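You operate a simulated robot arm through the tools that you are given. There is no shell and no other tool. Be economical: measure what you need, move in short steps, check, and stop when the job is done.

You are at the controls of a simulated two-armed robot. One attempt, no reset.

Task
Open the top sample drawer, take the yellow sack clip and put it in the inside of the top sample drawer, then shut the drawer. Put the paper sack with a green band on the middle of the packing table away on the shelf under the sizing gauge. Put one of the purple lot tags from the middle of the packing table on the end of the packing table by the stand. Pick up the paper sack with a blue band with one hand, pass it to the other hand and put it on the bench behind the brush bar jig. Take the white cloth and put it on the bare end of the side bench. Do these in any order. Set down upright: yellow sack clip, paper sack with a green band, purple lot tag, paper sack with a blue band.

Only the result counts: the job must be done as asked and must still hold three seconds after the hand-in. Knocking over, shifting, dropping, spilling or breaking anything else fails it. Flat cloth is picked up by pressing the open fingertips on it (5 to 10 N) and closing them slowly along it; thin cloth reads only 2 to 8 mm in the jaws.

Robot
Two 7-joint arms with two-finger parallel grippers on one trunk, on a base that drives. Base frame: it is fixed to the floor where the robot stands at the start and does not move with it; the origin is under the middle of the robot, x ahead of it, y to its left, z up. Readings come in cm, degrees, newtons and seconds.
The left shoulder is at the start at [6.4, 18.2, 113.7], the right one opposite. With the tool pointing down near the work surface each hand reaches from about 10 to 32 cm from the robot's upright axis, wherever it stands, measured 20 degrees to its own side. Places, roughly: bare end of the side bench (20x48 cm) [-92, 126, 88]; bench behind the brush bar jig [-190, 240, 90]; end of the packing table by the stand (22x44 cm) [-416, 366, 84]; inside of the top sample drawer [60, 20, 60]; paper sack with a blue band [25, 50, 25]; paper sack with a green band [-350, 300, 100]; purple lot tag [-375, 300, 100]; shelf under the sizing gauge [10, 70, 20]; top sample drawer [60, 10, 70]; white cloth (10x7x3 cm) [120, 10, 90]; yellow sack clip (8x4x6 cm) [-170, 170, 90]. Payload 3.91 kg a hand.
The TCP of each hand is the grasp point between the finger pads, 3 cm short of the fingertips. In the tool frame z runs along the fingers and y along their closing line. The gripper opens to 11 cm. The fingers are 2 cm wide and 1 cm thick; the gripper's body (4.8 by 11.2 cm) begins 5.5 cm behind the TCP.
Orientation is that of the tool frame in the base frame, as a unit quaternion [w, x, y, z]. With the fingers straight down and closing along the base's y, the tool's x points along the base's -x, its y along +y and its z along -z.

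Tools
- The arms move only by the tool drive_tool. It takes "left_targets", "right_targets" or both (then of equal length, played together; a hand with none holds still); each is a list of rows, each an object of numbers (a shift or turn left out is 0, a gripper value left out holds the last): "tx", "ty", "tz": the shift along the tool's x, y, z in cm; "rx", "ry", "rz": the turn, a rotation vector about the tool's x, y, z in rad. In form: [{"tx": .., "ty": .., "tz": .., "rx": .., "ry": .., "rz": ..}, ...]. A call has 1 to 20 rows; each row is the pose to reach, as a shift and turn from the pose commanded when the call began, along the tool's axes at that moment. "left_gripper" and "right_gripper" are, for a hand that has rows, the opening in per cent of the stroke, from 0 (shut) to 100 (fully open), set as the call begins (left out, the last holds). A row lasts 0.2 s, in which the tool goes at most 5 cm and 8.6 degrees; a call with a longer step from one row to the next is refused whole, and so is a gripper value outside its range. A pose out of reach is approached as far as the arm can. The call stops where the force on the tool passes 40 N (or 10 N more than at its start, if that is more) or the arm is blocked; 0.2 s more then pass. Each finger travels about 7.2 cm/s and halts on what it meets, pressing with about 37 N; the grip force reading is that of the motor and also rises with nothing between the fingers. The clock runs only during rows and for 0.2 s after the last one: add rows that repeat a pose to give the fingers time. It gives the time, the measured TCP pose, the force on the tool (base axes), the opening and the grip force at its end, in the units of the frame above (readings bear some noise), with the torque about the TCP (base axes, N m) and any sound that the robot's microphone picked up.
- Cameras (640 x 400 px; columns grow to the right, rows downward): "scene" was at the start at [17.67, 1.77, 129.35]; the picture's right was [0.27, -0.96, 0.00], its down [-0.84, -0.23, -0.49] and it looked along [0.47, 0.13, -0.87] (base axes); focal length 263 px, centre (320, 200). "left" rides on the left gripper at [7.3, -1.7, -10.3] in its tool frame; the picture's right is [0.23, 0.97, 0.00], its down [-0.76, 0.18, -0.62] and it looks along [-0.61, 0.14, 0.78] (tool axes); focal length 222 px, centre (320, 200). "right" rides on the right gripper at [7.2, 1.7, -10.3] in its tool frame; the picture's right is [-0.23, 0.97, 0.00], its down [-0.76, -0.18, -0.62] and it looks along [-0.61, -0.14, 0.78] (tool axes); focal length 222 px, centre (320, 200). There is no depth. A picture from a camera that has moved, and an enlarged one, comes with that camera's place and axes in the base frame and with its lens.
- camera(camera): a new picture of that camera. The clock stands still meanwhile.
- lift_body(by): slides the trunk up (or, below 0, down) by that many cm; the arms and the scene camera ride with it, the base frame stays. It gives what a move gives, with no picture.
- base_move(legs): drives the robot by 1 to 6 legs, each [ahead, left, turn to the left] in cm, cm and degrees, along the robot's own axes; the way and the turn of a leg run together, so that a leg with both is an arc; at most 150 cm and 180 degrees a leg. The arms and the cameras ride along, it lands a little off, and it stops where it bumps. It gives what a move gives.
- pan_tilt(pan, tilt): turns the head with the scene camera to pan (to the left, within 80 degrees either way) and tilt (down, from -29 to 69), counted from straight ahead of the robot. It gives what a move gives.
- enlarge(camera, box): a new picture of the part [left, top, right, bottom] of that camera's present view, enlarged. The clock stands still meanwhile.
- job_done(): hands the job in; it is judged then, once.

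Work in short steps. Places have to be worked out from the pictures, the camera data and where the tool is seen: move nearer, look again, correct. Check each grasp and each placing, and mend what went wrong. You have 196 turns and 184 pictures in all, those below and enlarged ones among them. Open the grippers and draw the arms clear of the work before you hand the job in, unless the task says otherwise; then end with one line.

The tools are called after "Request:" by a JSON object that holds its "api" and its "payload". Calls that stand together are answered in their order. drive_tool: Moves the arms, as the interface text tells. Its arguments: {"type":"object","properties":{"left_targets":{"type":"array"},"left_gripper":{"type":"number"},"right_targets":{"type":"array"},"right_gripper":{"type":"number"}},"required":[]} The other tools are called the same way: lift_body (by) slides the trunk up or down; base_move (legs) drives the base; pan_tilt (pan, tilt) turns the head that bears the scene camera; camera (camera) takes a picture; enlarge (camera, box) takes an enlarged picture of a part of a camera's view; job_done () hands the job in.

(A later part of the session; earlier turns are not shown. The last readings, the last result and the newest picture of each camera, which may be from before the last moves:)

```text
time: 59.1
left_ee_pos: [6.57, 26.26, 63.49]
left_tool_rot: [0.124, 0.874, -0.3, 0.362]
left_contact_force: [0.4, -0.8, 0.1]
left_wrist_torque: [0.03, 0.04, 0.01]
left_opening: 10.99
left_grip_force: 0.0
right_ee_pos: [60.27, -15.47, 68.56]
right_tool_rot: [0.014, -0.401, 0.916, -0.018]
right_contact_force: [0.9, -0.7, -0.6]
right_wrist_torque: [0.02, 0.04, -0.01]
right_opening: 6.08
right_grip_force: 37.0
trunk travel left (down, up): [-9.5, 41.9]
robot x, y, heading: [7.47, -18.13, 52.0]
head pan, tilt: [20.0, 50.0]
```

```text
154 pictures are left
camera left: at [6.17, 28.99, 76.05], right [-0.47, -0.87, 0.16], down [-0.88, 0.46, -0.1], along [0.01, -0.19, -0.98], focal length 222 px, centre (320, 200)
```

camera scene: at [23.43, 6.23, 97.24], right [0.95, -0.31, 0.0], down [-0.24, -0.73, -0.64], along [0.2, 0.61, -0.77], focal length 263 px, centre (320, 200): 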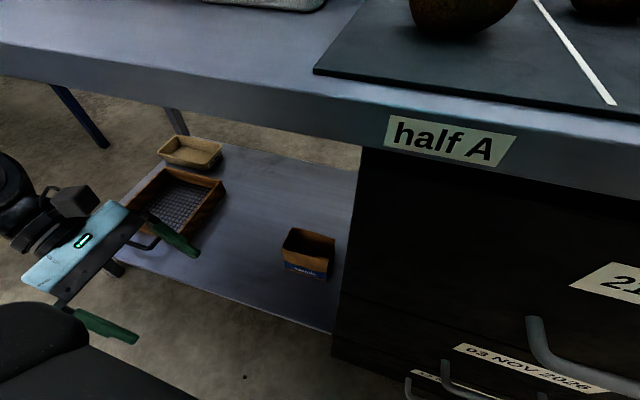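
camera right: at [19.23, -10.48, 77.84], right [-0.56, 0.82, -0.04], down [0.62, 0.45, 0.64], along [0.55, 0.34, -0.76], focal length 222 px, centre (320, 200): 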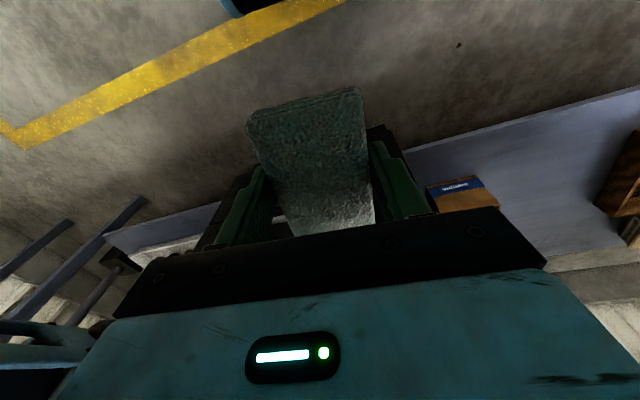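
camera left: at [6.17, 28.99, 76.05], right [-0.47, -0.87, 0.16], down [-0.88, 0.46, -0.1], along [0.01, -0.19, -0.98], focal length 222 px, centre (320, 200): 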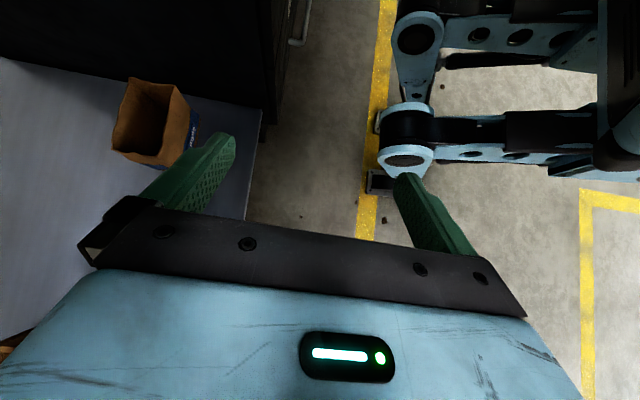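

The left view confirms sack top ≈[31.7,40.5,37]. I lower the left hand and then move in under the bench to a pre-grasp left-above the sack.

Request:
{"api": "drive_tool", "payload": {"left_targets": [{"tx": -2.8, "tz": 2.8}, {"tx": -5.6, "tz": 5.6}, {"tx": -8.4, "tz": 8.4}, {"tx": -11.2, "tz": 11.2}, {"tx": -14.1, "tz": 14.1}, {"tx": -14.5, "tz": 13.8, "ty": -4.5}, {"tx": -14.9, "tz": 13.5, "ty": -9}, {"tx": -15.2, "tz": 13.1, "ty": -13.5}, {"tx": -15.5, "tz": 12.8, "ty": -18}, {"tx": -15.9, "tz": 12.5, "ty": -22.5}, {"tx": -16.3, "tz": 12.1, "ty": -26.7}]}}

Request:
{"api": "camera", "payload": {"camera": "left"}}

Request:
{"api": "camera", "payload": {"camera": "scene"}}

```text
time: 61.5
left_ee_pos: [20.79, 49.03, 43.53]
left_tool_rot: [0.126, 0.873, -0.301, 0.361]
left_contact_force: [0.3, 0.6, -0.3]
left_wrist_torque: [0.0, 0.01, 0.01]
left_opening: 11.01
left_grip_force: 0.0
right_ee_pos: [60.3, -15.52, 68.58]
right_tool_rot: [0.014, -0.401, 0.916, -0.019]
right_contact_force: [0.7, -0.3, -0.1]
right_wrist_torque: [0.0, -0.01, 0.02]
right_opening: 6.07
right_grip_force: 37.1
trunk travel left (down, up): [-9.5, 41.9]
robot x, y, heading: [7.58, -18.44, 52.1]
head pan, tilt: [20.0, 50.0]
```

```text
153 pictures are left
camera left: at [20.35, 51.8, 56.01], right [-0.47, -0.87, 0.16], down [-0.88, 0.46, -0.1], along [0.01, -0.19, -0.98], focal length 222 px, centre (320, 200)
```

left: 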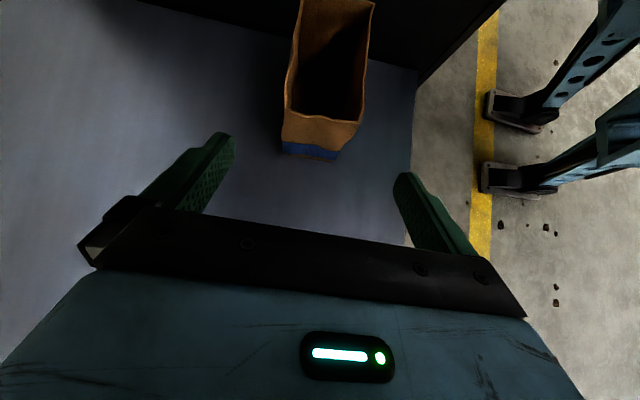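

```text
152 pictures are left
camera scene: at [23.45, 6.24, 97.24], right [0.95, -0.31, 0.0], down [-0.24, -0.73, -0.64], along [0.2, 0.61, -0.77], focal length 263 px, centre (320, 200)
```

scene: 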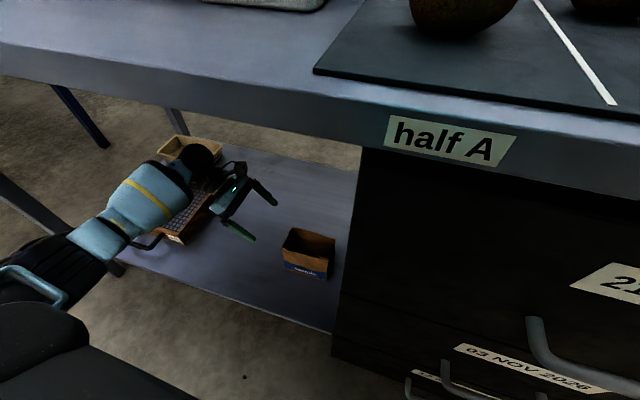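

Aligned. Advance 14 cm along the tool axis, then close.

Request:
{"api": "drive_tool", "payload": {"left_targets": [{"tz": 3.5}, {"tz": 7}, {"tz": 10.5}, {"tz": 14}]}}

Request:
{"api": "camera", "payload": {"camera": "left"}}

```text
time: 62.5
left_ee_pos: [28.44, 43.11, 33.66]
left_tool_rot: [0.125, 0.873, -0.301, 0.362]
left_contact_force: [0.7, -0.3, -0.3]
left_wrist_torque: [-0.02, 0.01, 0.02]
left_opening: 10.99
left_grip_force: 0.0
right_ee_pos: [60.25, -15.57, 68.59]
right_tool_rot: [0.014, -0.4, 0.916, -0.019]
right_contact_force: [-0.1, -0.2, -1.5]
right_wrist_torque: [-0.02, -0.03, 0.02]
right_opening: 6.1
right_grip_force: 37.3
trunk travel left (down, up): [-9.5, 41.9]
robot x, y, heading: [7.47, -18.44, 52.1]
head pan, tilt: [20.0, 50.0]
```

```text
151 pictures are left
camera left: at [28.0, 45.73, 46.17], right [-0.47, -0.87, 0.16], down [-0.88, 0.46, -0.1], along [0.01, -0.19, -0.98], focal length 222 px, centre (320, 200)
```

left: 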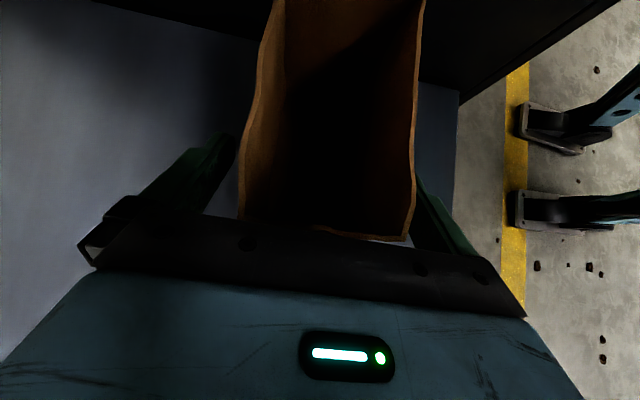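

Request:
{"api": "drive_tool", "payload": {"left_targets": [{"ty": 0.6}]}}

Request:
{"api": "drive_tool", "payload": {"left_targets": [{"tz": 0}, {"tz": 0}, {"tz": 0}, {"tz": 0}, {"tz": 0}], "left_gripper": 0}}

Request:
{"api": "camera", "payload": {"camera": "left"}}

```text
time: 62.9
left_ee_pos: [27.97, 42.67, 33.71]
left_tool_rot: [0.124, 0.874, -0.301, 0.361]
left_contact_force: [-0.3, -0.2, -0.1]
left_wrist_torque: [0.02, 0.0, 0.02]
left_opening: 10.99
left_grip_force: 0.1
right_ee_pos: [60.25, -15.59, 68.58]
right_tool_rot: [0.014, -0.401, 0.916, -0.019]
right_contact_force: [0.0, 0.7, -0.5]
right_wrist_torque: [-0.01, -0.01, -0.01]
right_opening: 6.1
right_grip_force: 37.1
trunk travel left (down, up): [-9.5, 41.9]
robot x, y, heading: [7.8, -18.55, 52.2]
head pan, tilt: [20.0, 50.0]
```

```text
time: 64.1
left_ee_pos: [28.07, 42.61, 33.64]
left_tool_rot: [0.124, 0.874, -0.3, 0.362]
left_contact_force: [-0.6, -0.8, 0.8]
left_wrist_torque: [-0.03, -0.09, -0.02]
left_opening: 7.32
left_grip_force: 37.3
right_ee_pos: [60.25, -15.62, 68.53]
right_tool_rot: [0.014, -0.401, 0.916, -0.019]
right_contact_force: [0.7, 0.9, 0.1]
right_wrist_torque: [-0.01, 0.0, -0.02]
right_opening: 6.08
right_grip_force: 37.1
trunk travel left (down, up): [-9.5, 41.9]
robot x, y, heading: [7.55, -18.22, 52.1]
head pan, tilt: [20.0, 50.0]
```

```text
150 pictures are left
camera left: at [27.57, 45.29, 46.16], right [-0.47, -0.87, 0.16], down [-0.88, 0.46, -0.1], along [0.01, -0.19, -0.98], focal length 222 px, centre (320, 200)
```

left: 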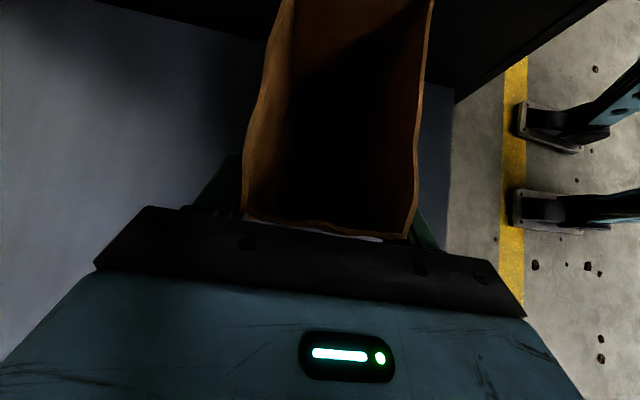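

Held at 7.3 cm. Lift 6 cm and check.

Request:
{"api": "drive_tool", "payload": {"left_targets": [{"tx": 1.4, "tz": -1.4}, {"tx": 2.8, "tz": -2.8}, {"tx": 4.2, "tz": -4.2}]}}

Request:
{"api": "camera", "payload": {"camera": "scene"}}

```text
time: 64.9
left_ee_pos: [28.09, 42.49, 39.55]
left_tool_rot: [0.125, 0.874, -0.3, 0.362]
left_contact_force: [-0.1, 0.3, 0.0]
left_wrist_torque: [0.01, -0.01, -0.01]
left_opening: 7.32
left_grip_force: 37.5
right_ee_pos: [60.28, -15.61, 68.52]
right_tool_rot: [0.015, -0.401, 0.916, -0.019]
right_contact_force: [0.0, -0.7, -0.1]
right_wrist_torque: [0.0, 0.0, 0.0]
right_opening: 6.1
right_grip_force: 37.1
trunk travel left (down, up): [-9.5, 41.9]
robot x, y, heading: [7.49, -18.67, 52.4]
head pan, tilt: [20.0, 50.0]
```

```text
149 pictures are left
camera scene: at [23.42, 6.23, 97.24], right [0.95, -0.31, 0.0], down [-0.24, -0.73, -0.64], along [0.2, 0.61, -0.77], focal length 263 px, centre (320, 200)
```

scene: 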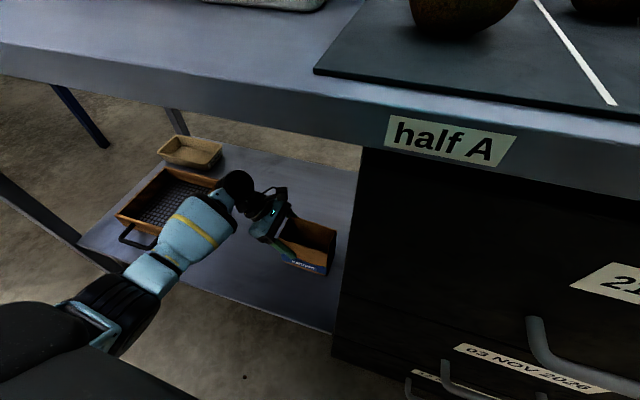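

Sack lifted cleanly. Back out 35 cm and raise the trunk.

Request:
{"api": "base_move", "payload": {"legs": [[-35, 0, 0]]}}

Request:
{"api": "lift_body", "payload": {"by": 40}}

Request:
{"api": "pan_tilt", "payload": {"pan": 75, "tilt": 20}}

Request:
{"api": "camera", "payload": {"camera": "scene"}}

```text
time: 67.2
left_ee_pos: [6.61, 15.22, 39.69]
left_tool_rot: [0.125, 0.874, -0.3, 0.362]
left_contact_force: [-1.0, 0.0, -0.6]
left_wrist_torque: [0.01, 0.0, 0.01]
left_opening: 7.31
left_grip_force: 37.1
right_ee_pos: [38.81, -43.0, 68.57]
right_tool_rot: [0.014, -0.402, 0.916, -0.019]
right_contact_force: [0.7, -0.1, 0.2]
right_wrist_torque: [0.0, -0.01, -0.04]
right_opening: 6.08
right_grip_force: 37.2
trunk travel left (down, up): [-9.5, 41.9]
robot x, y, heading: [-13.95, -45.89, 51.7]
head pan, tilt: [20.0, 50.0]
```

```text
time: 71.0
left_ee_pos: [8.98, 18.23, 91.21]
left_tool_rot: [0.043, 0.859, -0.332, 0.387]
left_contact_force: [-0.3, -0.4, 0.5]
left_wrist_torque: [0.0, 0.02, -0.01]
left_opening: 7.33
left_grip_force: 36.8
right_ee_pos: [38.84, -42.96, 108.46]
right_tool_rot: [0.013, -0.402, 0.915, -0.019]
right_contact_force: [0.1, 0.4, -0.3]
right_wrist_torque: [0.01, 0.01, 0.02]
right_opening: 6.1
right_grip_force: 37.0
trunk travel left (down, up): [-49.5, 1.9]
robot x, y, heading: [-14.01, -46.0, 52.0]
head pan, tilt: [20.0, 50.0]
```

```text
time: 72.3
left_ee_pos: [9.05, 18.23, 91.37]
left_tool_rot: [0.043, 0.858, -0.332, 0.389]
left_contact_force: [-0.3, 0.0, -1.3]
left_wrist_torque: [0.03, 0.05, -0.06]
left_opening: 7.31
left_grip_force: 37.1
right_ee_pos: [38.89, -42.93, 108.66]
right_tool_rot: [0.013, -0.401, 0.916, -0.019]
right_contact_force: [-0.1, 0.2, -0.3]
right_wrist_torque: [0.02, 0.01, 0.01]
right_opening: 6.1
right_grip_force: 37.5
trunk travel left (down, up): [-49.5, 1.9]
robot x, y, heading: [-13.8, -46.17, 52.1]
head pan, tilt: [75.0, 20.0]
```

```text
148 pictures are left
camera scene: at [-17.28, -35.59, 146.69], right [0.8, 0.6, 0.0], down [0.21, -0.27, -0.94], along [-0.57, 0.75, -0.34], focal length 263 px, centre (320, 200)
```

scene: 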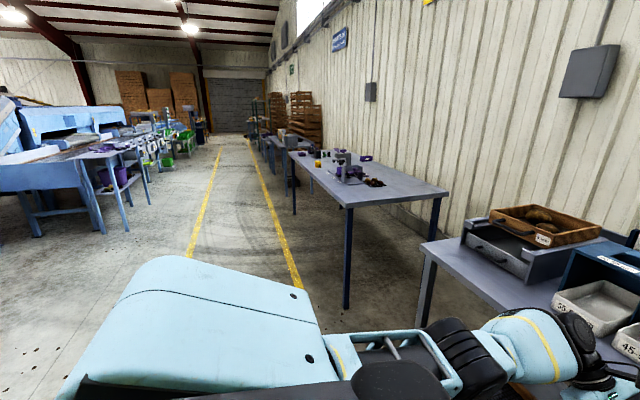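

The side bench is the next table along the wall; the aisle is clear. I retract the left hand (with sack), then strafe left ~170 cm.

Request:
{"api": "drive_tool", "payload": {"left_targets": [{"ty": 4, "tx": 1, "tz": -1}, {"ty": 8, "tx": 2, "tz": -2}, {"ty": 12, "tx": 3.5, "tz": -3.5}, {"ty": 16, "tx": 5, "tz": -5}, {"ty": 20, "tx": 6, "tz": -6}, {"ty": 24, "tx": 7, "tz": -7}]}}

Request:
{"api": "base_move", "payload": {"legs": [[0, 90, 0], [0, 75, 0]]}}

Request:
{"api": "pan_tilt", "payload": {"pan": 0, "tilt": 35}}

Request:
{"api": "camera", "payload": {"camera": "scene"}}

```text
time: 73.7
left_ee_pos: [-6.75, -2.02, 96.76]
left_tool_rot: [0.041, 0.859, -0.332, 0.388]
left_contact_force: [-0.6, -0.2, -0.1]
left_wrist_torque: [0.0, 0.03, 0.04]
left_opening: 7.31
left_grip_force: 37.1
right_ee_pos: [38.68, -43.05, 108.49]
right_tool_rot: [0.014, -0.402, 0.915, -0.019]
right_contact_force: [0.6, -0.2, 0.3]
right_wrist_torque: [0.03, -0.04, 0.05]
right_opening: 6.08
right_grip_force: 37.3
trunk travel left (down, up): [-49.5, 1.9]
robot x, y, heading: [-13.89, -46.09, 51.9]
head pan, tilt: [75.0, 20.0]
```

```text
time: 88.5
left_ee_pos: [-138.05, 97.98, 96.65]
left_tool_rot: [0.039, 0.862, -0.325, 0.388]
left_contact_force: [0.5, -0.8, -1.0]
left_wrist_torque: [-0.01, 0.01, 0.01]
left_opening: 7.3
left_grip_force: 37.3
right_ee_pos: [-91.88, 57.89, 108.58]
right_tool_rot: [0.014, -0.41, 0.912, -0.019]
right_contact_force: [0.6, 0.0, -0.3]
right_wrist_torque: [-0.04, -0.01, 0.01]
right_opening: 6.1
right_grip_force: 37.0
trunk travel left (down, up): [-49.5, 1.9]
robot x, y, heading: [-144.47, 53.7, 53.3]
head pan, tilt: [75.0, 20.0]
```

```text
time: 89.9
left_ee_pos: [-138.04, 98.01, 96.6]
left_tool_rot: [0.039, 0.862, -0.324, 0.388]
left_contact_force: [-1.1, 0.6, -0.6]
left_wrist_torque: [-0.02, -0.01, 0.02]
left_opening: 7.3
left_grip_force: 37.2
right_ee_pos: [-91.85, 57.73, 108.62]
right_tool_rot: [0.013, -0.41, 0.912, -0.019]
right_contact_force: [0.5, -0.7, -0.8]
right_wrist_torque: [0.01, -0.02, 0.0]
right_opening: 6.11
right_grip_force: 37.3
trunk travel left (down, up): [-49.5, 1.9]
robot x, y, heading: [-144.52, 53.55, 53.2]
head pan, tilt: [0.0, 35.0]
```

```text
147 pictures are left
camera scene: at [-136.96, 63.9, 144.31], right [0.8, -0.6, 0.0], down [-0.34, -0.46, -0.82], along [0.49, 0.66, -0.57], focal length 263 px, centre (320, 200)
```

scene: 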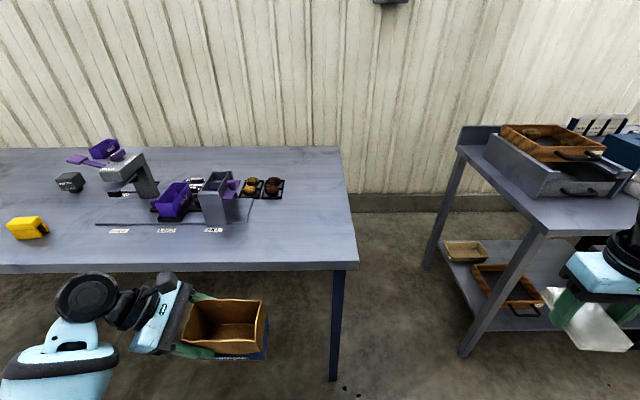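

The bare right end of the side bench is clearly visible. I raise the left hand 12 cm, drive forward 28 and left 10.

Request:
{"api": "drive_tool", "payload": {"left_targets": [{"tx": 2.8, "ty": -0.7, "tz": -2.8}, {"tx": 5.5, "ty": -1.5, "tz": -5.6}, {"tx": 8.3, "ty": -2.2, "tz": -8.4}]}}

Request:
{"api": "base_move", "payload": {"legs": [[28, 10, 0]]}}

Request:
{"api": "drive_tool", "payload": {"right_targets": [{"tx": -2, "ty": 4}, {"tx": -4, "ty": 8}, {"tx": -6, "ty": 12}, {"tx": -8, "ty": 16}, {"tx": -10, "ty": 20}, {"tx": -12, "ty": 24}, {"tx": -14, "ty": 28}, {"tx": -15, "ty": 31}]}}

Request:
{"api": "camera", "payload": {"camera": "right"}}

Request:
{"api": "camera", "payload": {"camera": "scene"}}

```text
time: 90.7
left_ee_pos: [-137.89, 98.0, 108.74]
left_tool_rot: [0.039, 0.861, -0.325, 0.389]
left_contact_force: [0.1, -0.1, -0.1]
left_wrist_torque: [0.01, 0.03, 0.03]
left_opening: 7.32
left_grip_force: 36.6
right_ee_pos: [-91.72, 57.96, 108.49]
right_tool_rot: [0.015, -0.41, 0.912, -0.018]
right_contact_force: [0.5, 0.6, 0.2]
right_wrist_torque: [0.0, -0.01, 0.0]
right_opening: 6.09
right_grip_force: 37.2
trunk travel left (down, up): [-49.5, 1.9]
robot x, y, heading: [-144.18, 53.77, 53.0]
head pan, tilt: [0.0, 35.0]
```

```text
time: 92.8
left_ee_pos: [-129.19, 126.34, 108.7]
left_tool_rot: [0.038, 0.862, -0.324, 0.388]
left_contact_force: [1.0, -0.2, -0.7]
left_wrist_torque: [0.03, 0.02, 0.01]
left_opening: 7.31
left_grip_force: 37.0
right_ee_pos: [-82.97, 86.3, 108.45]
right_tool_rot: [0.014, -0.411, 0.911, -0.018]
right_contact_force: [0.1, 0.2, -0.5]
right_wrist_torque: [0.01, 0.01, -0.02]
right_opening: 6.07
right_grip_force: 37.5
trunk travel left (down, up): [-49.5, 1.9]
robot x, y, heading: [-135.46, 82.47, 53.2]
head pan, tilt: [0.0, 35.0]
```

```text
time: 94.6
left_ee_pos: [-129.28, 126.49, 108.57]
left_tool_rot: [0.039, 0.862, -0.325, 0.388]
left_contact_force: [0.0, 0.6, -0.5]
left_wrist_torque: [-0.01, 0.02, -0.01]
left_opening: 7.32
left_grip_force: 37.2
right_ee_pos: [-96.33, 118.15, 107.36]
right_tool_rot: [0.015, -0.41, 0.912, -0.02]
right_contact_force: [-0.4, -0.1, -0.9]
right_wrist_torque: [-0.03, 0.02, 0.0]
right_opening: 6.08
right_grip_force: 37.3
trunk travel left (down, up): [-49.5, 1.9]
robot x, y, heading: [-135.01, 82.63, 53.2]
head pan, tilt: [0.0, 35.0]
```

```text
146 pictures are left
camera right: at [-102.76, 114.22, 117.7], right [-0.58, 0.82, -0.04], down [0.61, 0.47, 0.64], along [0.54, 0.34, -0.77], focal length 222 px, centre (320, 200)
```

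right: 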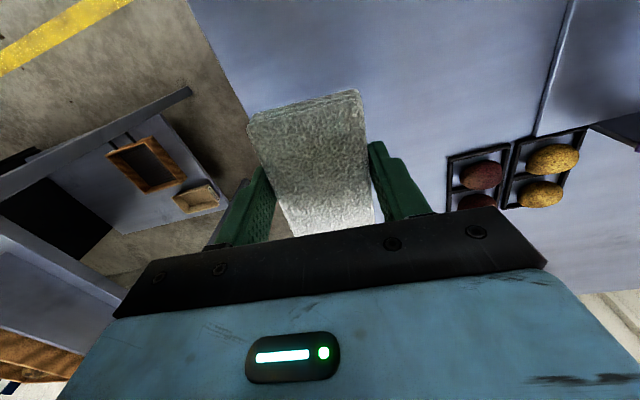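

```text
145 pictures are left
camera scene: at [-128.18, 92.4, 144.3], right [0.8, -0.6, 0.0], down [-0.34, -0.46, -0.82], along [0.49, 0.66, -0.57], focal length 263 px, centre (320, 200)
```

scene: 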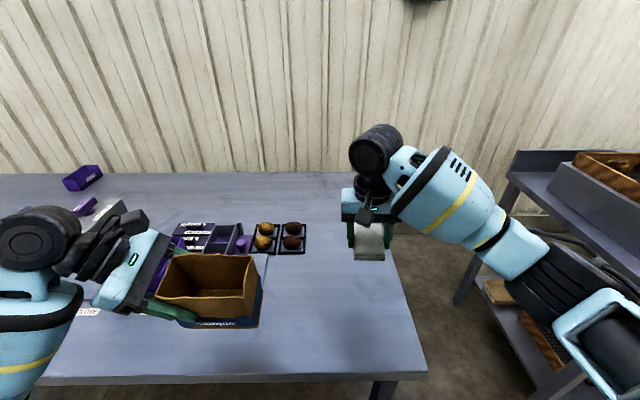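

The hand is over the middle of the bare end, ~17 cm in from the front. Lower toward the surface.

Request:
{"api": "drive_tool", "payload": {"right_targets": [{"tz": 4}, {"tz": 8}, {"tz": 11}, {"tz": 13}]}}

Request:
{"api": "camera", "payload": {"camera": "right"}}

Request:
{"api": "drive_tool", "payload": {"right_targets": [{"tz": 0.7}, {"tz": 1.4}, {"tz": 2.1}, {"tz": 2.8}, {"tz": 3.5}, {"tz": 4.2}]}}

```text
time: 95.6
left_ee_pos: [-129.21, 126.3, 108.7]
left_tool_rot: [0.039, 0.862, -0.324, 0.388]
left_contact_force: [0.8, -0.1, -1.0]
left_wrist_torque: [0.02, 0.0, -0.02]
left_opening: 7.31
left_grip_force: 36.8
right_ee_pos: [-95.54, 117.97, 94.33]
right_tool_rot: [0.014, -0.411, 0.912, -0.018]
right_contact_force: [-0.1, 0.7, -0.4]
right_wrist_torque: [-0.03, -0.03, 0.01]
right_opening: 6.06
right_grip_force: 36.8
trunk travel left (down, up): [-49.5, 1.9]
robot x, y, heading: [-135.74, 82.45, 53.1]
head pan, tilt: [0.0, 35.0]
```

```text
144 pictures are left
camera right: at [-102.05, 113.84, 104.65], right [-0.58, 0.82, -0.04], down [0.61, 0.47, 0.64], along [0.54, 0.34, -0.77], focal length 222 px, centre (320, 200)
```

right: 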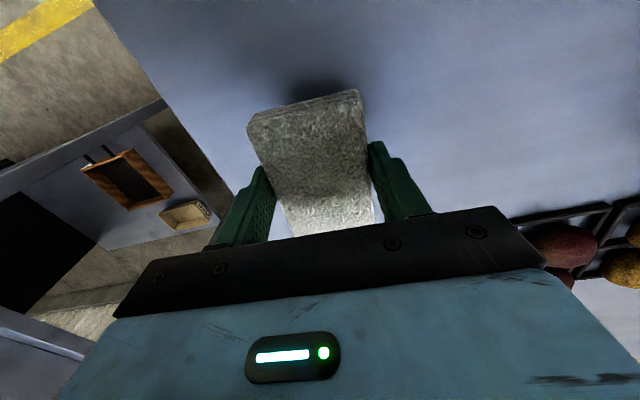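

```text
time: 97.1
left_ee_pos: [-129.27, 126.13, 108.93]
left_tool_rot: [0.038, 0.861, -0.325, 0.388]
left_contact_force: [-0.1, -0.1, 0.3]
left_wrist_torque: [0.03, -0.01, 0.01]
left_opening: 7.29
left_grip_force: 37.1
right_ee_pos: [-95.46, 117.8, 91.12]
right_tool_rot: [0.019, -0.412, 0.911, -0.012]
right_contact_force: [-4.3, -15.5, 27.2]
right_wrist_torque: [0.02, 1.09, 0.67]
right_opening: 6.12
right_grip_force: 36.6
trunk travel left (down, up): [-49.5, 1.9]
robot x, y, heading: [-135.67, 82.8, 53.3]
head pan, tilt: [0.0, 35.0]
stopped in row 6 (right hand): the force on the tool passed its limit at 42 N (the readings are from after the stop); the commanded pose is now the measured one
```

Contact at TCP z 91 (table ≈88). Open and rise.

Request:
{"api": "drive_tool", "payload": {"right_targets": [{"tz": -0.2}, {"tz": -0.2}, {"tz": -0.2}, {"tz": -0.2}, {"tz": -3}, {"tz": -7}, {"tz": -11}], "right_gripper": 90}}

Request:
{"api": "camera", "payload": {"camera": "right"}}

```text
time: 97.5
left_ee_pos: [-129.03, 126.01, 108.86]
left_tool_rot: [0.037, 0.862, -0.325, 0.388]
left_contact_force: [0.3, -0.4, -0.2]
left_wrist_torque: [-0.02, 0.01, -0.02]
left_opening: 7.34
left_grip_force: 37.1
right_ee_pos: [-94.76, 117.35, 91.25]
right_tool_rot: [0.018, -0.408, 0.913, -0.017]
right_contact_force: [5.3, -23.4, 23.7]
right_wrist_torque: [-0.06, 0.87, 0.92]
right_opening: 8.89
right_grip_force: 0.1
trunk travel left (down, up): [-49.5, 1.9]
robot x, y, heading: [-135.59, 82.06, 52.9]
head pan, tilt: [0.0, 35.0]
stopped in row 1 (right hand): the force on the tool passed its limit at 46 N (the readings are from after the stop); the commanded pose is now the measured one
```

```text
143 pictures are left
camera right: at [-101.31, 113.22, 101.51], right [-0.57, 0.82, -0.04], down [0.61, 0.46, 0.65], along [0.55, 0.35, -0.76], focal length 222 px, centre (320, 200)
```

right: 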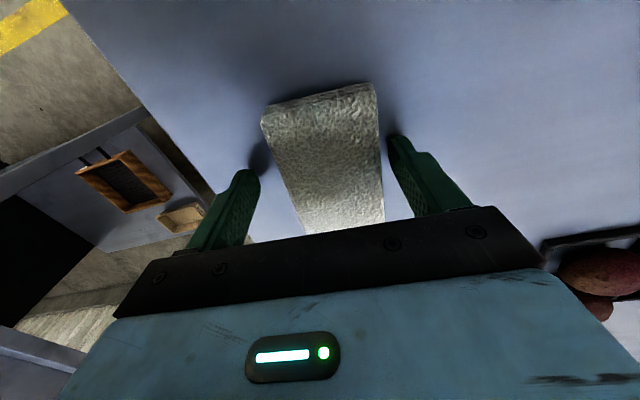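

Cloth is released between the fingers; raise the hand.

Request:
{"api": "drive_tool", "payload": {"right_targets": [{"tz": -2}, {"tz": -6}, {"tz": -10}, {"tz": -14}]}}

Request:
{"api": "camera", "payload": {"camera": "right"}}

```text
time: 98.5
left_ee_pos: [-129.17, 126.38, 108.72]
left_tool_rot: [0.038, 0.861, -0.324, 0.389]
left_contact_force: [0.0, -0.1, -0.2]
left_wrist_torque: [-0.01, 0.02, -0.01]
left_opening: 7.31
left_grip_force: 37.3
right_ee_pos: [-95.59, 117.84, 104.8]
right_tool_rot: [0.018, -0.408, 0.913, -0.018]
right_contact_force: [0.4, -0.1, -0.4]
right_wrist_torque: [0.0, -0.02, 0.0]
right_opening: 9.9
right_grip_force: 0.0
trunk travel left (down, up): [-49.5, 1.9]
robot x, y, heading: [-135.87, 82.37, 53.2]
head pan, tilt: [0.0, 35.0]
```

```text
142 pictures are left
camera right: at [-102.17, 113.85, 115.11], right [-0.58, 0.82, -0.04], down [0.61, 0.46, 0.64], along [0.55, 0.35, -0.76], focal length 222 px, centre (320, 200)
```

right: 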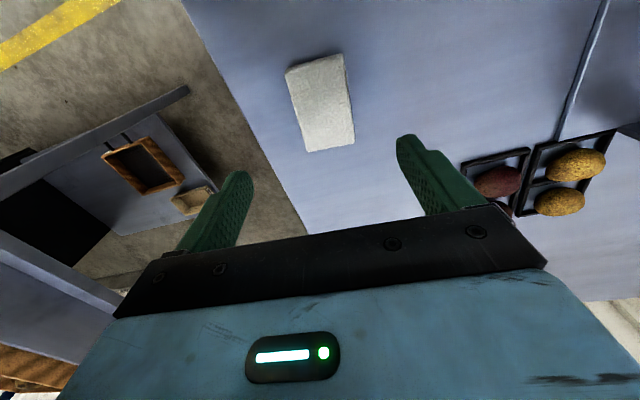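

Cloth rests on the bare end. I back off 32 cm, level the left hand's 11° tilt, and turn the right hand to mirror it (pointing 45° down-left, closing fore-aft).

Request:
{"api": "base_move", "payload": {"legs": [[-32, 0, 0]]}}

Request:
{"api": "drive_tool", "payload": {"left_targets": [{"rx": -0.066, "rz": -0.066}, {"rx": -0.133, "rz": -0.133}, {"rx": -0.133, "rz": -0.133}], "right_targets": [{"ty": -5}, {"ty": -10}, {"ty": -14}]}}

Request:
{"api": "drive_tool", "payload": {"right_targets": [{"rx": -0.0505, "ry": 0.0568, "rz": 0.1162}, {"rx": -0.101, "ry": 0.1136, "rz": 0.2324}, {"rx": -0.1515, "ry": 0.1704, "rz": 0.3486}, {"rx": -0.202, "ry": 0.2272, "rz": 0.4648}, {"rx": -0.2525, "ry": 0.284, "rz": 0.581}, {"rx": -0.303, "ry": 0.3408, "rz": 0.6972}, {"rx": -0.3535, "ry": 0.3976, "rz": 0.8134}, {"rx": -0.404, "ry": 0.4544, "rz": 0.9296}, {"rx": -0.4545, "ry": 0.5112, "rz": 1.0458}, {"rx": -0.505, "ry": 0.568, "rz": 1.162}, {"rx": -0.5555, "ry": 0.6248, "rz": 1.2782}, {"rx": -0.606, "ry": 0.682, "rz": 1.394}], "right_gripper": 100}}

Request:
{"api": "camera", "payload": {"camera": "scene"}}

Request:
{"api": "camera", "payload": {"camera": "right"}}

```text
time: 100.6
left_ee_pos: [-148.41, 100.75, 108.64]
left_tool_rot: [0.039, 0.861, -0.324, 0.389]
left_contact_force: [-0.3, -0.5, -0.7]
left_wrist_torque: [0.01, 0.05, -0.01]
left_opening: 7.32
left_grip_force: 37.1
right_ee_pos: [-114.82, 92.38, 104.67]
right_tool_rot: [0.018, -0.409, 0.912, -0.017]
right_contact_force: [0.4, -0.2, -0.7]
right_wrist_torque: [0.04, 0.02, 0.0]
right_opening: 9.88
right_grip_force: 0.0
trunk travel left (down, up): [-49.5, 1.9]
robot x, y, heading: [-154.63, 56.56, 53.1]
head pan, tilt: [0.0, 35.0]
```

```text
time: 101.4
left_ee_pos: [-148.19, 100.8, 108.74]
left_tool_rot: [0.122, 0.877, -0.291, 0.361]
left_contact_force: [0.2, -0.3, -0.8]
left_wrist_torque: [0.01, 0.04, 0.0]
left_opening: 7.32
left_grip_force: 36.9
right_ee_pos: [-104.14, 83.1, 105.62]
right_tool_rot: [0.019, -0.41, 0.912, -0.016]
right_contact_force: [0.6, 0.0, -0.1]
right_wrist_torque: [-0.01, 0.03, 0.04]
right_opening: 9.88
right_grip_force: 0.2
trunk travel left (down, up): [-49.5, 1.9]
robot x, y, heading: [-154.67, 56.7, 53.0]
head pan, tilt: [0.0, 35.0]
```

```text
time: 104.0
left_ee_pos: [-148.31, 100.79, 108.73]
left_tool_rot: [0.122, 0.877, -0.292, 0.362]
left_contact_force: [0.1, -0.3, -0.3]
left_wrist_torque: [0.01, 0.04, -0.01]
left_opening: 7.33
left_grip_force: 36.7
right_ee_pos: [-104.32, 83.0, 105.44]
right_tool_rot: [-0.364, 0.291, 0.876, 0.122]
right_contact_force: [0.4, 0.6, 0.3]
right_wrist_torque: [0.02, -0.01, 0.01]
right_opening: 11.01
right_grip_force: 0.1
trunk travel left (down, up): [-49.5, 1.9]
robot x, y, heading: [-154.75, 56.86, 53.2]
head pan, tilt: [0.0, 35.0]
```

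```text
141 pictures are left
camera scene: at [-147.29, 66.64, 144.31], right [0.8, -0.6, 0.0], down [-0.34, -0.46, -0.82], along [0.49, 0.66, -0.57], focal length 263 px, centre (320, 200)
```

scene: 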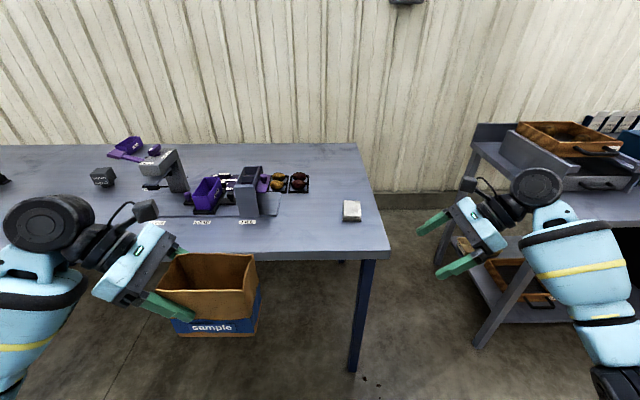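

```text
140 pictures are left
camera right: at [-101.51, 83.12, 118.01], right [0.71, 0.69, -0.16], down [0.68, -0.73, -0.1], along [-0.19, -0.04, -0.98], focal length 222 px, centre (320, 200)
```

right: 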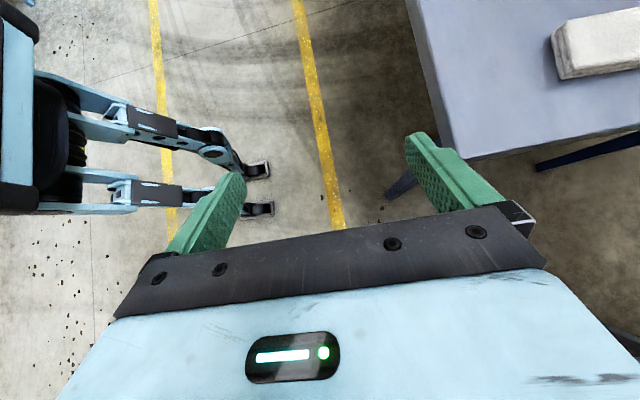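

Both hands mirror now and the sack is upright. I move the right hand to a pre-grasp right-above the sack.

Request:
{"api": "drive_tool", "payload": {"right_targets": [{"tx": 3.64, "ty": -1.5, "tz": 1.3}, {"tx": 7.3, "ty": -3, "tz": 2.6}, {"tx": 10.9, "ty": -4.5, "tz": 3.9}, {"tx": 14.55, "ty": -6, "tz": 5.2}, {"tx": 18.2, "ty": -7.6, "tz": 6.5}, {"tx": 21.8, "ty": -9.1, "tz": 7.8}, {"tx": 25.5, "ty": -10.6, "tz": 9.1}, {"tx": 29.1, "ty": -12.1, "tz": 10.4}]}}

Request:
{"api": "camera", "payload": {"camera": "right"}}

Request:
{"api": "camera", "payload": {"camera": "scene"}}

```text
time: 105.8
left_ee_pos: [-148.38, 100.91, 108.61]
left_tool_rot: [0.122, 0.877, -0.291, 0.363]
left_contact_force: [0.2, 0.2, -0.3]
left_wrist_torque: [-0.02, -0.03, 0.02]
left_opening: 7.3
left_grip_force: 37.1
right_ee_pos: [-134.08, 89.98, 118.68]
right_tool_rot: [-0.364, 0.291, 0.877, 0.121]
right_contact_force: [-0.6, 0.0, -0.2]
right_wrist_torque: [-0.03, 0.0, 0.0]
right_opening: 10.99
right_grip_force: 0.1
trunk travel left (down, up): [-49.5, 1.9]
robot x, y, heading: [-154.51, 56.63, 52.9]
head pan, tilt: [0.0, 35.0]
```

```text
139 pictures are left
camera right: at [-131.38, 90.04, 131.31], right [0.71, 0.69, -0.16], down [0.68, -0.73, -0.1], along [-0.18, -0.04, -0.98], focal length 222 px, centre (320, 200)
```

right: 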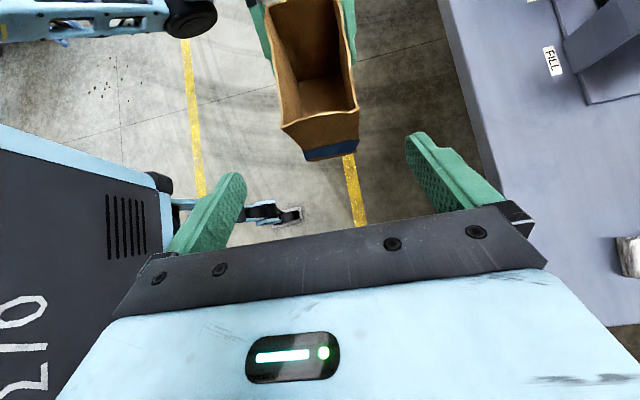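

```text
138 pictures are left
camera scene: at [-147.41, 66.72, 144.31], right [0.8, -0.6, 0.0], down [-0.34, -0.46, -0.82], along [0.49, 0.66, -0.57], focal length 263 px, centre (320, 200)
```

scene: 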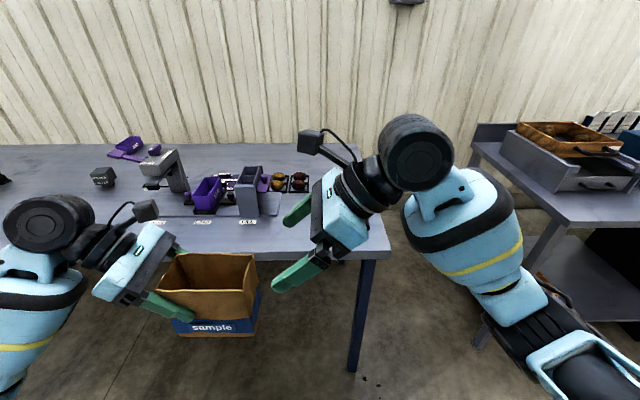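

Aligned as in the earlier left-hand pre-grasp. Advance 14 and close the right hand.

Request:
{"api": "drive_tool", "payload": {"right_targets": [{"tz": 3.5}, {"tz": 7}, {"tz": 10.5}, {"tz": 14}]}}

Request:
{"api": "camera", "payload": {"camera": "right"}}

```text
time: 106.8
left_ee_pos: [-148.32, 100.77, 108.78]
left_tool_rot: [0.122, 0.877, -0.291, 0.363]
left_contact_force: [-0.6, -0.2, -0.5]
left_wrist_torque: [0.01, 0.0, 0.0]
left_opening: 7.33
left_grip_force: 37.0
right_ee_pos: [-141.96, 96.08, 108.78]
right_tool_rot: [-0.364, 0.289, 0.877, 0.122]
right_contact_force: [-1.5, 0.0, -1.1]
right_wrist_torque: [-0.02, 0.0, 0.0]
right_opening: 11.0
right_grip_force: 0.0
trunk travel left (down, up): [-49.5, 1.9]
robot x, y, heading: [-154.55, 56.51, 53.0]
head pan, tilt: [0.0, 35.0]
```

```text
137 pictures are left
camera right: at [-139.16, 96.07, 121.35], right [0.71, 0.69, -0.16], down [0.68, -0.73, -0.1], along [-0.18, -0.04, -0.98], focal length 222 px, centre (320, 200)
```

right: 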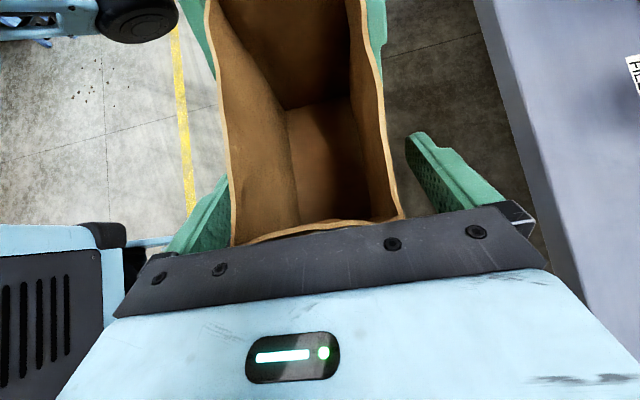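

Request:
{"api": "drive_tool", "payload": {"right_targets": [{"ty": -0.4}]}}

Request:
{"api": "drive_tool", "payload": {"right_targets": [{"tz": 0}, {"tz": 0}, {"tz": 0}, {"tz": 0}, {"tz": 0}], "right_gripper": 0}}

Request:
{"api": "camera", "payload": {"camera": "right"}}

```text
time: 107.2
left_ee_pos: [-148.3, 100.76, 108.58]
left_tool_rot: [0.121, 0.877, -0.291, 0.364]
left_contact_force: [0.7, 0.5, 0.4]
left_wrist_torque: [0.0, -0.02, 0.01]
left_opening: 7.32
left_grip_force: 37.0
right_ee_pos: [-142.13, 95.83, 108.69]
right_tool_rot: [-0.364, 0.289, 0.877, 0.121]
right_contact_force: [-0.2, 0.1, 0.2]
right_wrist_torque: [-0.03, -0.02, -0.02]
right_opening: 11.0
right_grip_force: 0.0
trunk travel left (down, up): [-49.5, 1.9]
robot x, y, heading: [-154.84, 56.39, 53.3]
head pan, tilt: [0.0, 35.0]
```

```text
time: 108.4
left_ee_pos: [-148.38, 100.72, 108.66]
left_tool_rot: [0.123, 0.876, -0.293, 0.362]
left_contact_force: [-14.5, -22.2, 1.0]
left_wrist_torque: [0.28, -0.16, -1.05]
left_opening: 7.32
left_grip_force: 36.9
right_ee_pos: [-141.99, 95.8, 108.78]
right_tool_rot: [-0.362, 0.293, 0.876, 0.124]
right_contact_force: [14.7, 21.9, 0.3]
right_wrist_torque: [-0.3, 0.03, -1.03]
right_opening: 7.32
right_grip_force: 36.8
trunk travel left (down, up): [-49.5, 1.9]
robot x, y, heading: [-154.89, 56.77, 53.2]
head pan, tilt: [0.0, 35.0]
```

```text
136 pictures are left
camera right: at [-139.17, 95.78, 121.39], right [0.71, 0.68, -0.16], down [0.68, -0.73, -0.1], along [-0.18, -0.04, -0.98], focal length 222 px, centre (320, 200)
```

right: 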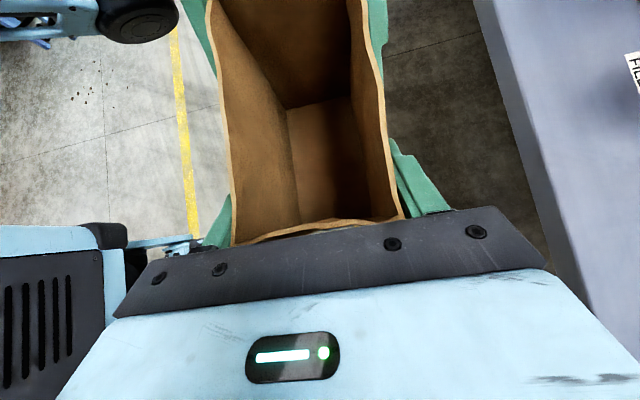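

Right hand grips at 7.3 cm too. Open the left hand and withdraw it along its axis.

Request:
{"api": "drive_tool", "payload": {"left_targets": [{"tz": 0}, {"tz": 0}, {"tz": 0}, {"tz": 0}], "left_gripper": 100}}

Request:
{"api": "drive_tool", "payload": {"left_targets": [{"tz": -4}, {"tz": -8}, {"tz": -12}, {"tz": -15}]}}

Request:
{"api": "camera", "payload": {"camera": "scene"}}

```text
time: 109.4
left_ee_pos: [-148.33, 100.89, 108.82]
left_tool_rot: [0.121, 0.877, -0.291, 0.363]
left_contact_force: [-0.2, 0.2, -0.4]
left_wrist_torque: [-0.01, 0.01, 0.0]
left_opening: 11.0
left_grip_force: 0.0
right_ee_pos: [-142.05, 95.57, 108.93]
right_tool_rot: [-0.365, 0.289, 0.877, 0.121]
right_contact_force: [-0.5, 0.8, 1.0]
right_wrist_torque: [-0.02, 0.02, 0.0]
right_opening: 7.34
right_grip_force: 37.0
trunk travel left (down, up): [-49.5, 1.9]
robot x, y, heading: [-154.58, 56.68, 53.2]
head pan, tilt: [0.0, 35.0]
```

```text
time: 110.4
left_ee_pos: [-156.86, 107.16, 119.42]
left_tool_rot: [0.121, 0.877, -0.291, 0.362]
left_contact_force: [-0.2, -0.1, -0.1]
left_wrist_torque: [-0.01, 0.06, -0.02]
left_opening: 11.01
left_grip_force: 0.0
right_ee_pos: [-142.13, 95.64, 108.87]
right_tool_rot: [-0.364, 0.29, 0.877, 0.121]
right_contact_force: [0.6, 0.3, 0.7]
right_wrist_torque: [-0.02, -0.05, 0.01]
right_opening: 7.32
right_grip_force: 37.7
trunk travel left (down, up): [-49.5, 1.9]
robot x, y, heading: [-154.6, 56.76, 53.0]
head pan, tilt: [0.0, 35.0]
```

```text
135 pictures are left
camera scene: at [-147.32, 66.66, 144.31], right [0.8, -0.6, 0.0], down [-0.34, -0.46, -0.82], along [0.49, 0.66, -0.57], focal length 263 px, centre (320, 200)
```

scene: 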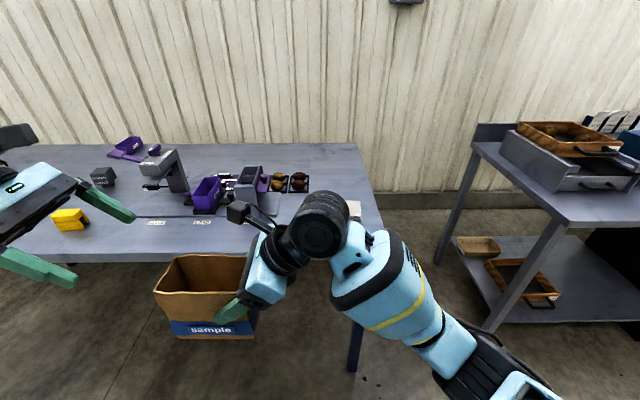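

Handover done. Now strafe left ~115 cm along the aisle toward the brush bar jig and look.

Request:
{"api": "base_move", "payload": {"legs": [[0, 100, -1.2]]}}

Request:
{"api": "pan_tilt", "payload": {"pan": 20, "tilt": 25}}

Request:
{"api": "camera", "payload": {"camera": "scene"}}

```text
time: 119.5
left_ee_pos: [-235.25, 167.68, 119.34]
left_tool_rot: [0.125, 0.874, -0.3, 0.361]
left_contact_force: [0.7, -0.3, -0.2]
left_wrist_torque: [-0.02, 0.01, 0.0]
left_opening: 10.98
left_grip_force: 0.0
right_ee_pos: [-220.77, 155.98, 108.79]
right_tool_rot: [-0.363, 0.298, 0.874, 0.124]
right_contact_force: [-0.1, -0.3, -0.2]
right_wrist_torque: [-0.04, 0.03, -0.01]
right_opening: 7.31
right_grip_force: 36.7
trunk travel left (down, up): [-49.5, 1.9]
robot x, y, heading: [-234.05, 117.22, 52.0]
head pan, tilt: [0.0, 35.0]
```

```text
time: 120.3
left_ee_pos: [-235.14, 167.71, 119.39]
left_tool_rot: [0.125, 0.874, -0.3, 0.362]
left_contact_force: [-0.1, -0.2, -0.1]
left_wrist_torque: [0.05, 0.0, 0.0]
left_opening: 11.02
left_grip_force: 0.0
right_ee_pos: [-220.73, 155.95, 108.89]
right_tool_rot: [-0.363, 0.299, 0.874, 0.125]
right_contact_force: [0.5, 0.4, 0.2]
right_wrist_torque: [0.0, 0.01, -0.01]
right_opening: 7.29
right_grip_force: 37.0
trunk travel left (down, up): [-49.5, 1.9]
robot x, y, heading: [-234.18, 117.51, 52.2]
head pan, tilt: [20.0, 25.0]
```

```text
134 pictures are left
camera scene: at [-228.98, 128.87, 145.88], right [0.95, -0.31, 0.0], down [-0.13, -0.4, -0.91], along [0.28, 0.86, -0.42], focal length 263 px, centre (320, 200)
```

scene: 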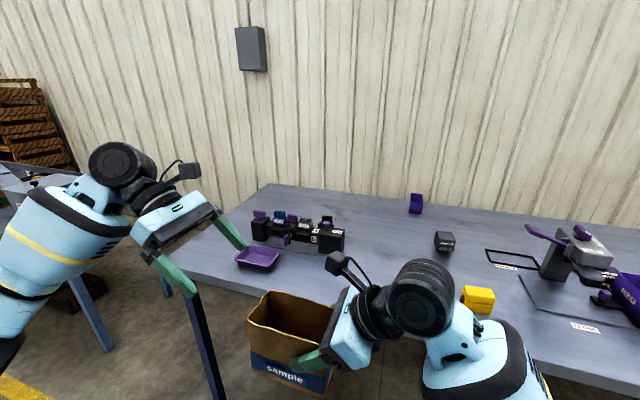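

Request:
{"api": "enlarge", "payload": {"camera": "scene", "box": [180, 160, 500, 360]}}

```text
2.00 times, centred on (340, 260) of scene
camera zoom: at [-228.98, 128.87, 145.88], right [0.95, -0.31, 0.0], down [-0.13, -0.4, -0.91], along [0.28, 0.86, -0.42], focal length 526 px, centre (280, 80)
```

zoom: 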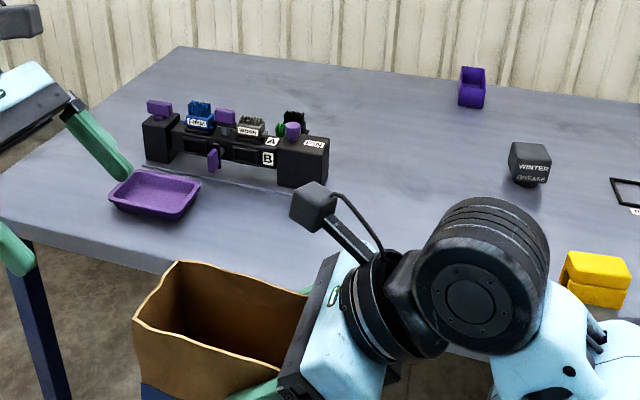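

The brush bar jig sits near the bench's left end (n≈35–45); free space behind it. I raise the right hand with the sack 11 cm, shift left 36 and drive in 45.

Request:
{"api": "drive_tool", "payload": {"right_targets": [{"tx": 2.6, "tz": -2.6}, {"tx": 5.2, "tz": -5.2}, {"tx": 8, "tz": -8}]}}

Request:
{"api": "base_move", "payload": {"legs": [[0, 36, 0], [42, 0, 0]]}}

Request:
{"api": "pan_tilt", "payload": {"pan": 0, "tilt": 45}}

Request:
{"api": "camera", "payload": {"camera": "scene"}}

```text
time: 121.1
left_ee_pos: [-235.21, 167.66, 119.35]
left_tool_rot: [0.124, 0.874, -0.3, 0.362]
left_contact_force: [-0.4, -0.5, -0.7]
left_wrist_torque: [-0.01, -0.02, 0.02]
left_opening: 11.02
left_grip_force: 0.1
right_ee_pos: [-220.66, 155.74, 120.16]
right_tool_rot: [-0.363, 0.298, 0.874, 0.125]
right_contact_force: [0.2, -0.5, -1.2]
right_wrist_torque: [-0.01, 0.0, -0.04]
right_opening: 7.33
right_grip_force: 36.7
trunk travel left (down, up): [-49.5, 1.9]
robot x, y, heading: [-233.83, 117.76, 51.8]
head pan, tilt: [20.0, 25.0]
```

```text
time: 127.0
left_ee_pos: [-237.7, 223.05, 119.37]
left_tool_rot: [0.124, 0.874, -0.299, 0.362]
left_contact_force: [-0.6, -0.5, -0.4]
left_wrist_torque: [0.02, 0.01, 0.03]
left_opening: 11.01
left_grip_force: 0.1
right_ee_pos: [-223.13, 211.14, 120.15]
right_tool_rot: [-0.363, 0.297, 0.875, 0.123]
right_contact_force: [0.2, -0.4, 0.1]
right_wrist_torque: [0.01, 0.0, 0.01]
right_opening: 7.31
right_grip_force: 37.2
trunk travel left (down, up): [-49.5, 1.9]
robot x, y, heading: [-236.44, 172.53, 52.0]
head pan, tilt: [20.0, 25.0]
```

```text
time: 127.8
left_ee_pos: [-237.71, 223.06, 119.34]
left_tool_rot: [0.125, 0.874, -0.3, 0.362]
left_contact_force: [0.1, 0.5, -0.6]
left_wrist_torque: [0.03, -0.04, -0.02]
left_opening: 10.98
left_grip_force: 0.1
right_ee_pos: [-223.14, 211.13, 119.97]
right_tool_rot: [-0.362, 0.298, 0.874, 0.124]
right_contact_force: [0.1, -0.4, 0.7]
right_wrist_torque: [0.0, -0.03, -0.02]
right_opening: 7.33
right_grip_force: 36.7
trunk travel left (down, up): [-49.5, 1.9]
robot x, y, heading: [-236.48, 172.39, 52.3]
head pan, tilt: [0.0, 45.0]
```

```text
132 pictures are left
camera scene: at [-229.37, 181.88, 142.83], right [0.79, -0.61, 0.0], down [-0.43, -0.56, -0.71], along [0.43, 0.56, -0.71], focal length 263 px, centre (320, 200)
```

scene: 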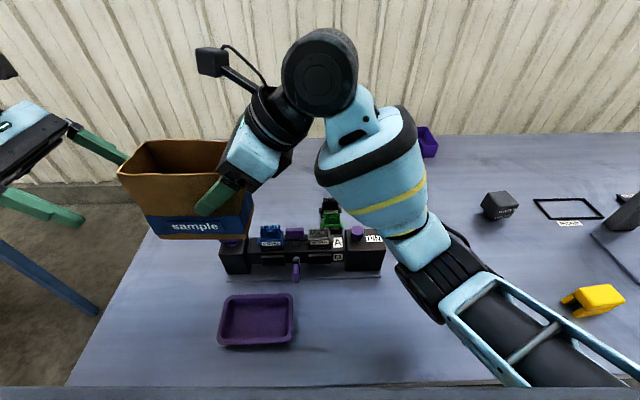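

Bench edge is ~21 cm ahead; the jig's back at n≈45. To reach further I'll yaw the right hand so it points forward-down (sack turns 90°, stays upright), after shifting base 8 cm left.

Request:
{"api": "base_move", "payload": {"legs": [[0, 8, 0]]}}

Request:
{"api": "drive_tool", "payload": {"right_targets": [{"rx": -0.1, "rz": 0.1}, {"rx": -0.2, "rz": 0.2}, {"rx": -0.3, "rz": 0.3}, {"rx": -0.4, "rz": 0.4}, {"rx": -0.5, "rz": 0.5}, {"rx": -0.6, "rz": 0.6}, {"rx": -0.7, "rz": 0.7}, {"rx": -0.8, "rz": 0.8}, {"rx": -0.9, "rz": 0.9}, {"rx": -1.0, "rz": 1.0}, {"rx": -1.11, "rz": 1.11}]}}

Request:
{"api": "camera", "payload": {"camera": "scene"}}

```text
time: 129.2
left_ee_pos: [-243.83, 227.9, 119.26]
left_tool_rot: [0.124, 0.874, -0.299, 0.362]
left_contact_force: [-0.4, -0.1, -0.2]
left_wrist_torque: [-0.01, 0.0, -0.01]
left_opening: 10.98
left_grip_force: 0.1
right_ee_pos: [-229.41, 216.16, 120.15]
right_tool_rot: [-0.363, 0.297, 0.874, 0.124]
right_contact_force: [-0.4, 0.4, -1.2]
right_wrist_torque: [-0.03, -0.02, 0.0]
right_opening: 7.28
right_grip_force: 37.6
trunk travel left (down, up): [-49.5, 1.9]
robot x, y, heading: [-242.66, 177.53, 52.0]
head pan, tilt: [0.0, 45.0]
```

```text
refused: row 11 steps farther than a row can; nothing moved
```

```text
131 pictures are left
camera scene: at [-235.61, 186.76, 142.83], right [0.79, -0.61, 0.0], down [-0.43, -0.56, -0.71], along [0.43, 0.56, -0.71], focal length 263 px, centre (320, 200)
```

scene: 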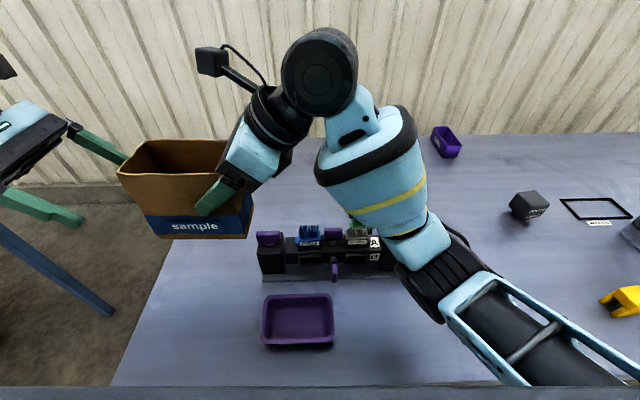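

Request:
{"api": "drive_tool", "payload": {"right_targets": [{"rx": -0.1, "rz": 0.1}, {"rx": -0.2, "rz": 0.2}, {"rx": -0.3, "rz": 0.3}, {"rx": -0.4, "rz": 0.4}, {"rx": -0.5, "rz": 0.5}, {"rx": -0.6, "rz": 0.6}, {"rx": -0.7, "rz": 0.7}, {"rx": -0.8, "rz": 0.8}, {"rx": -0.9, "rz": 0.9}, {"rx": -1.0, "rz": 1.0}, {"rx": -1.1, "rz": 1.1}]}}

Request:
{"api": "camera", "payload": {"camera": "scene"}}

```text
time: 130.6
left_ee_pos: [-243.93, 227.89, 119.47]
left_tool_rot: [0.124, 0.874, -0.3, 0.361]
left_contact_force: [0.2, -0.1, 0.0]
left_wrist_torque: [-0.01, 0.0, 0.0]
left_opening: 11.01
left_grip_force: 0.0
right_ee_pos: [-215.48, 212.75, 112.97]
right_tool_rot: [-0.223, 0.634, 0.683, 0.287]
right_contact_force: [0.0, -0.1, 1.0]
right_wrist_torque: [-0.01, 0.0, -0.01]
right_opening: 7.31
right_grip_force: 36.8
right hand out of reach, approached as far as the arm can: row 3, 4, 5, 6
trunk travel left (down, up): [-49.5, 1.9]
robot x, y, heading: [-242.81, 177.31, 52.3]
head pan, tilt: [0.0, 45.0]
stopped in row 6 (right hand): the arm was blocked; the commanded pose is now the measured one
```

```text
130 pictures are left
camera scene: at [-235.61, 186.72, 142.83], right [0.79, -0.61, 0.0], down [-0.43, -0.56, -0.71], along [0.43, 0.56, -0.71], focal length 263 px, centre (320, 200)
```

scene: 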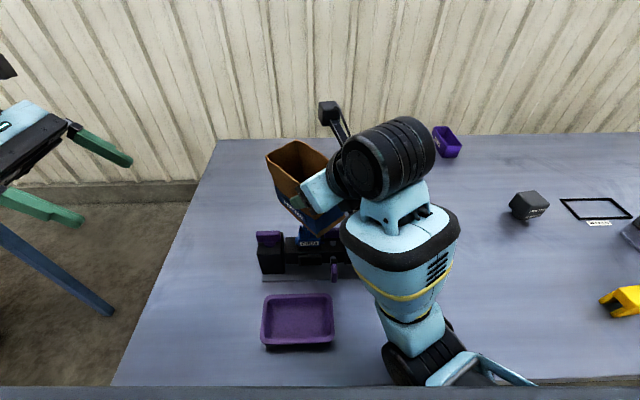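

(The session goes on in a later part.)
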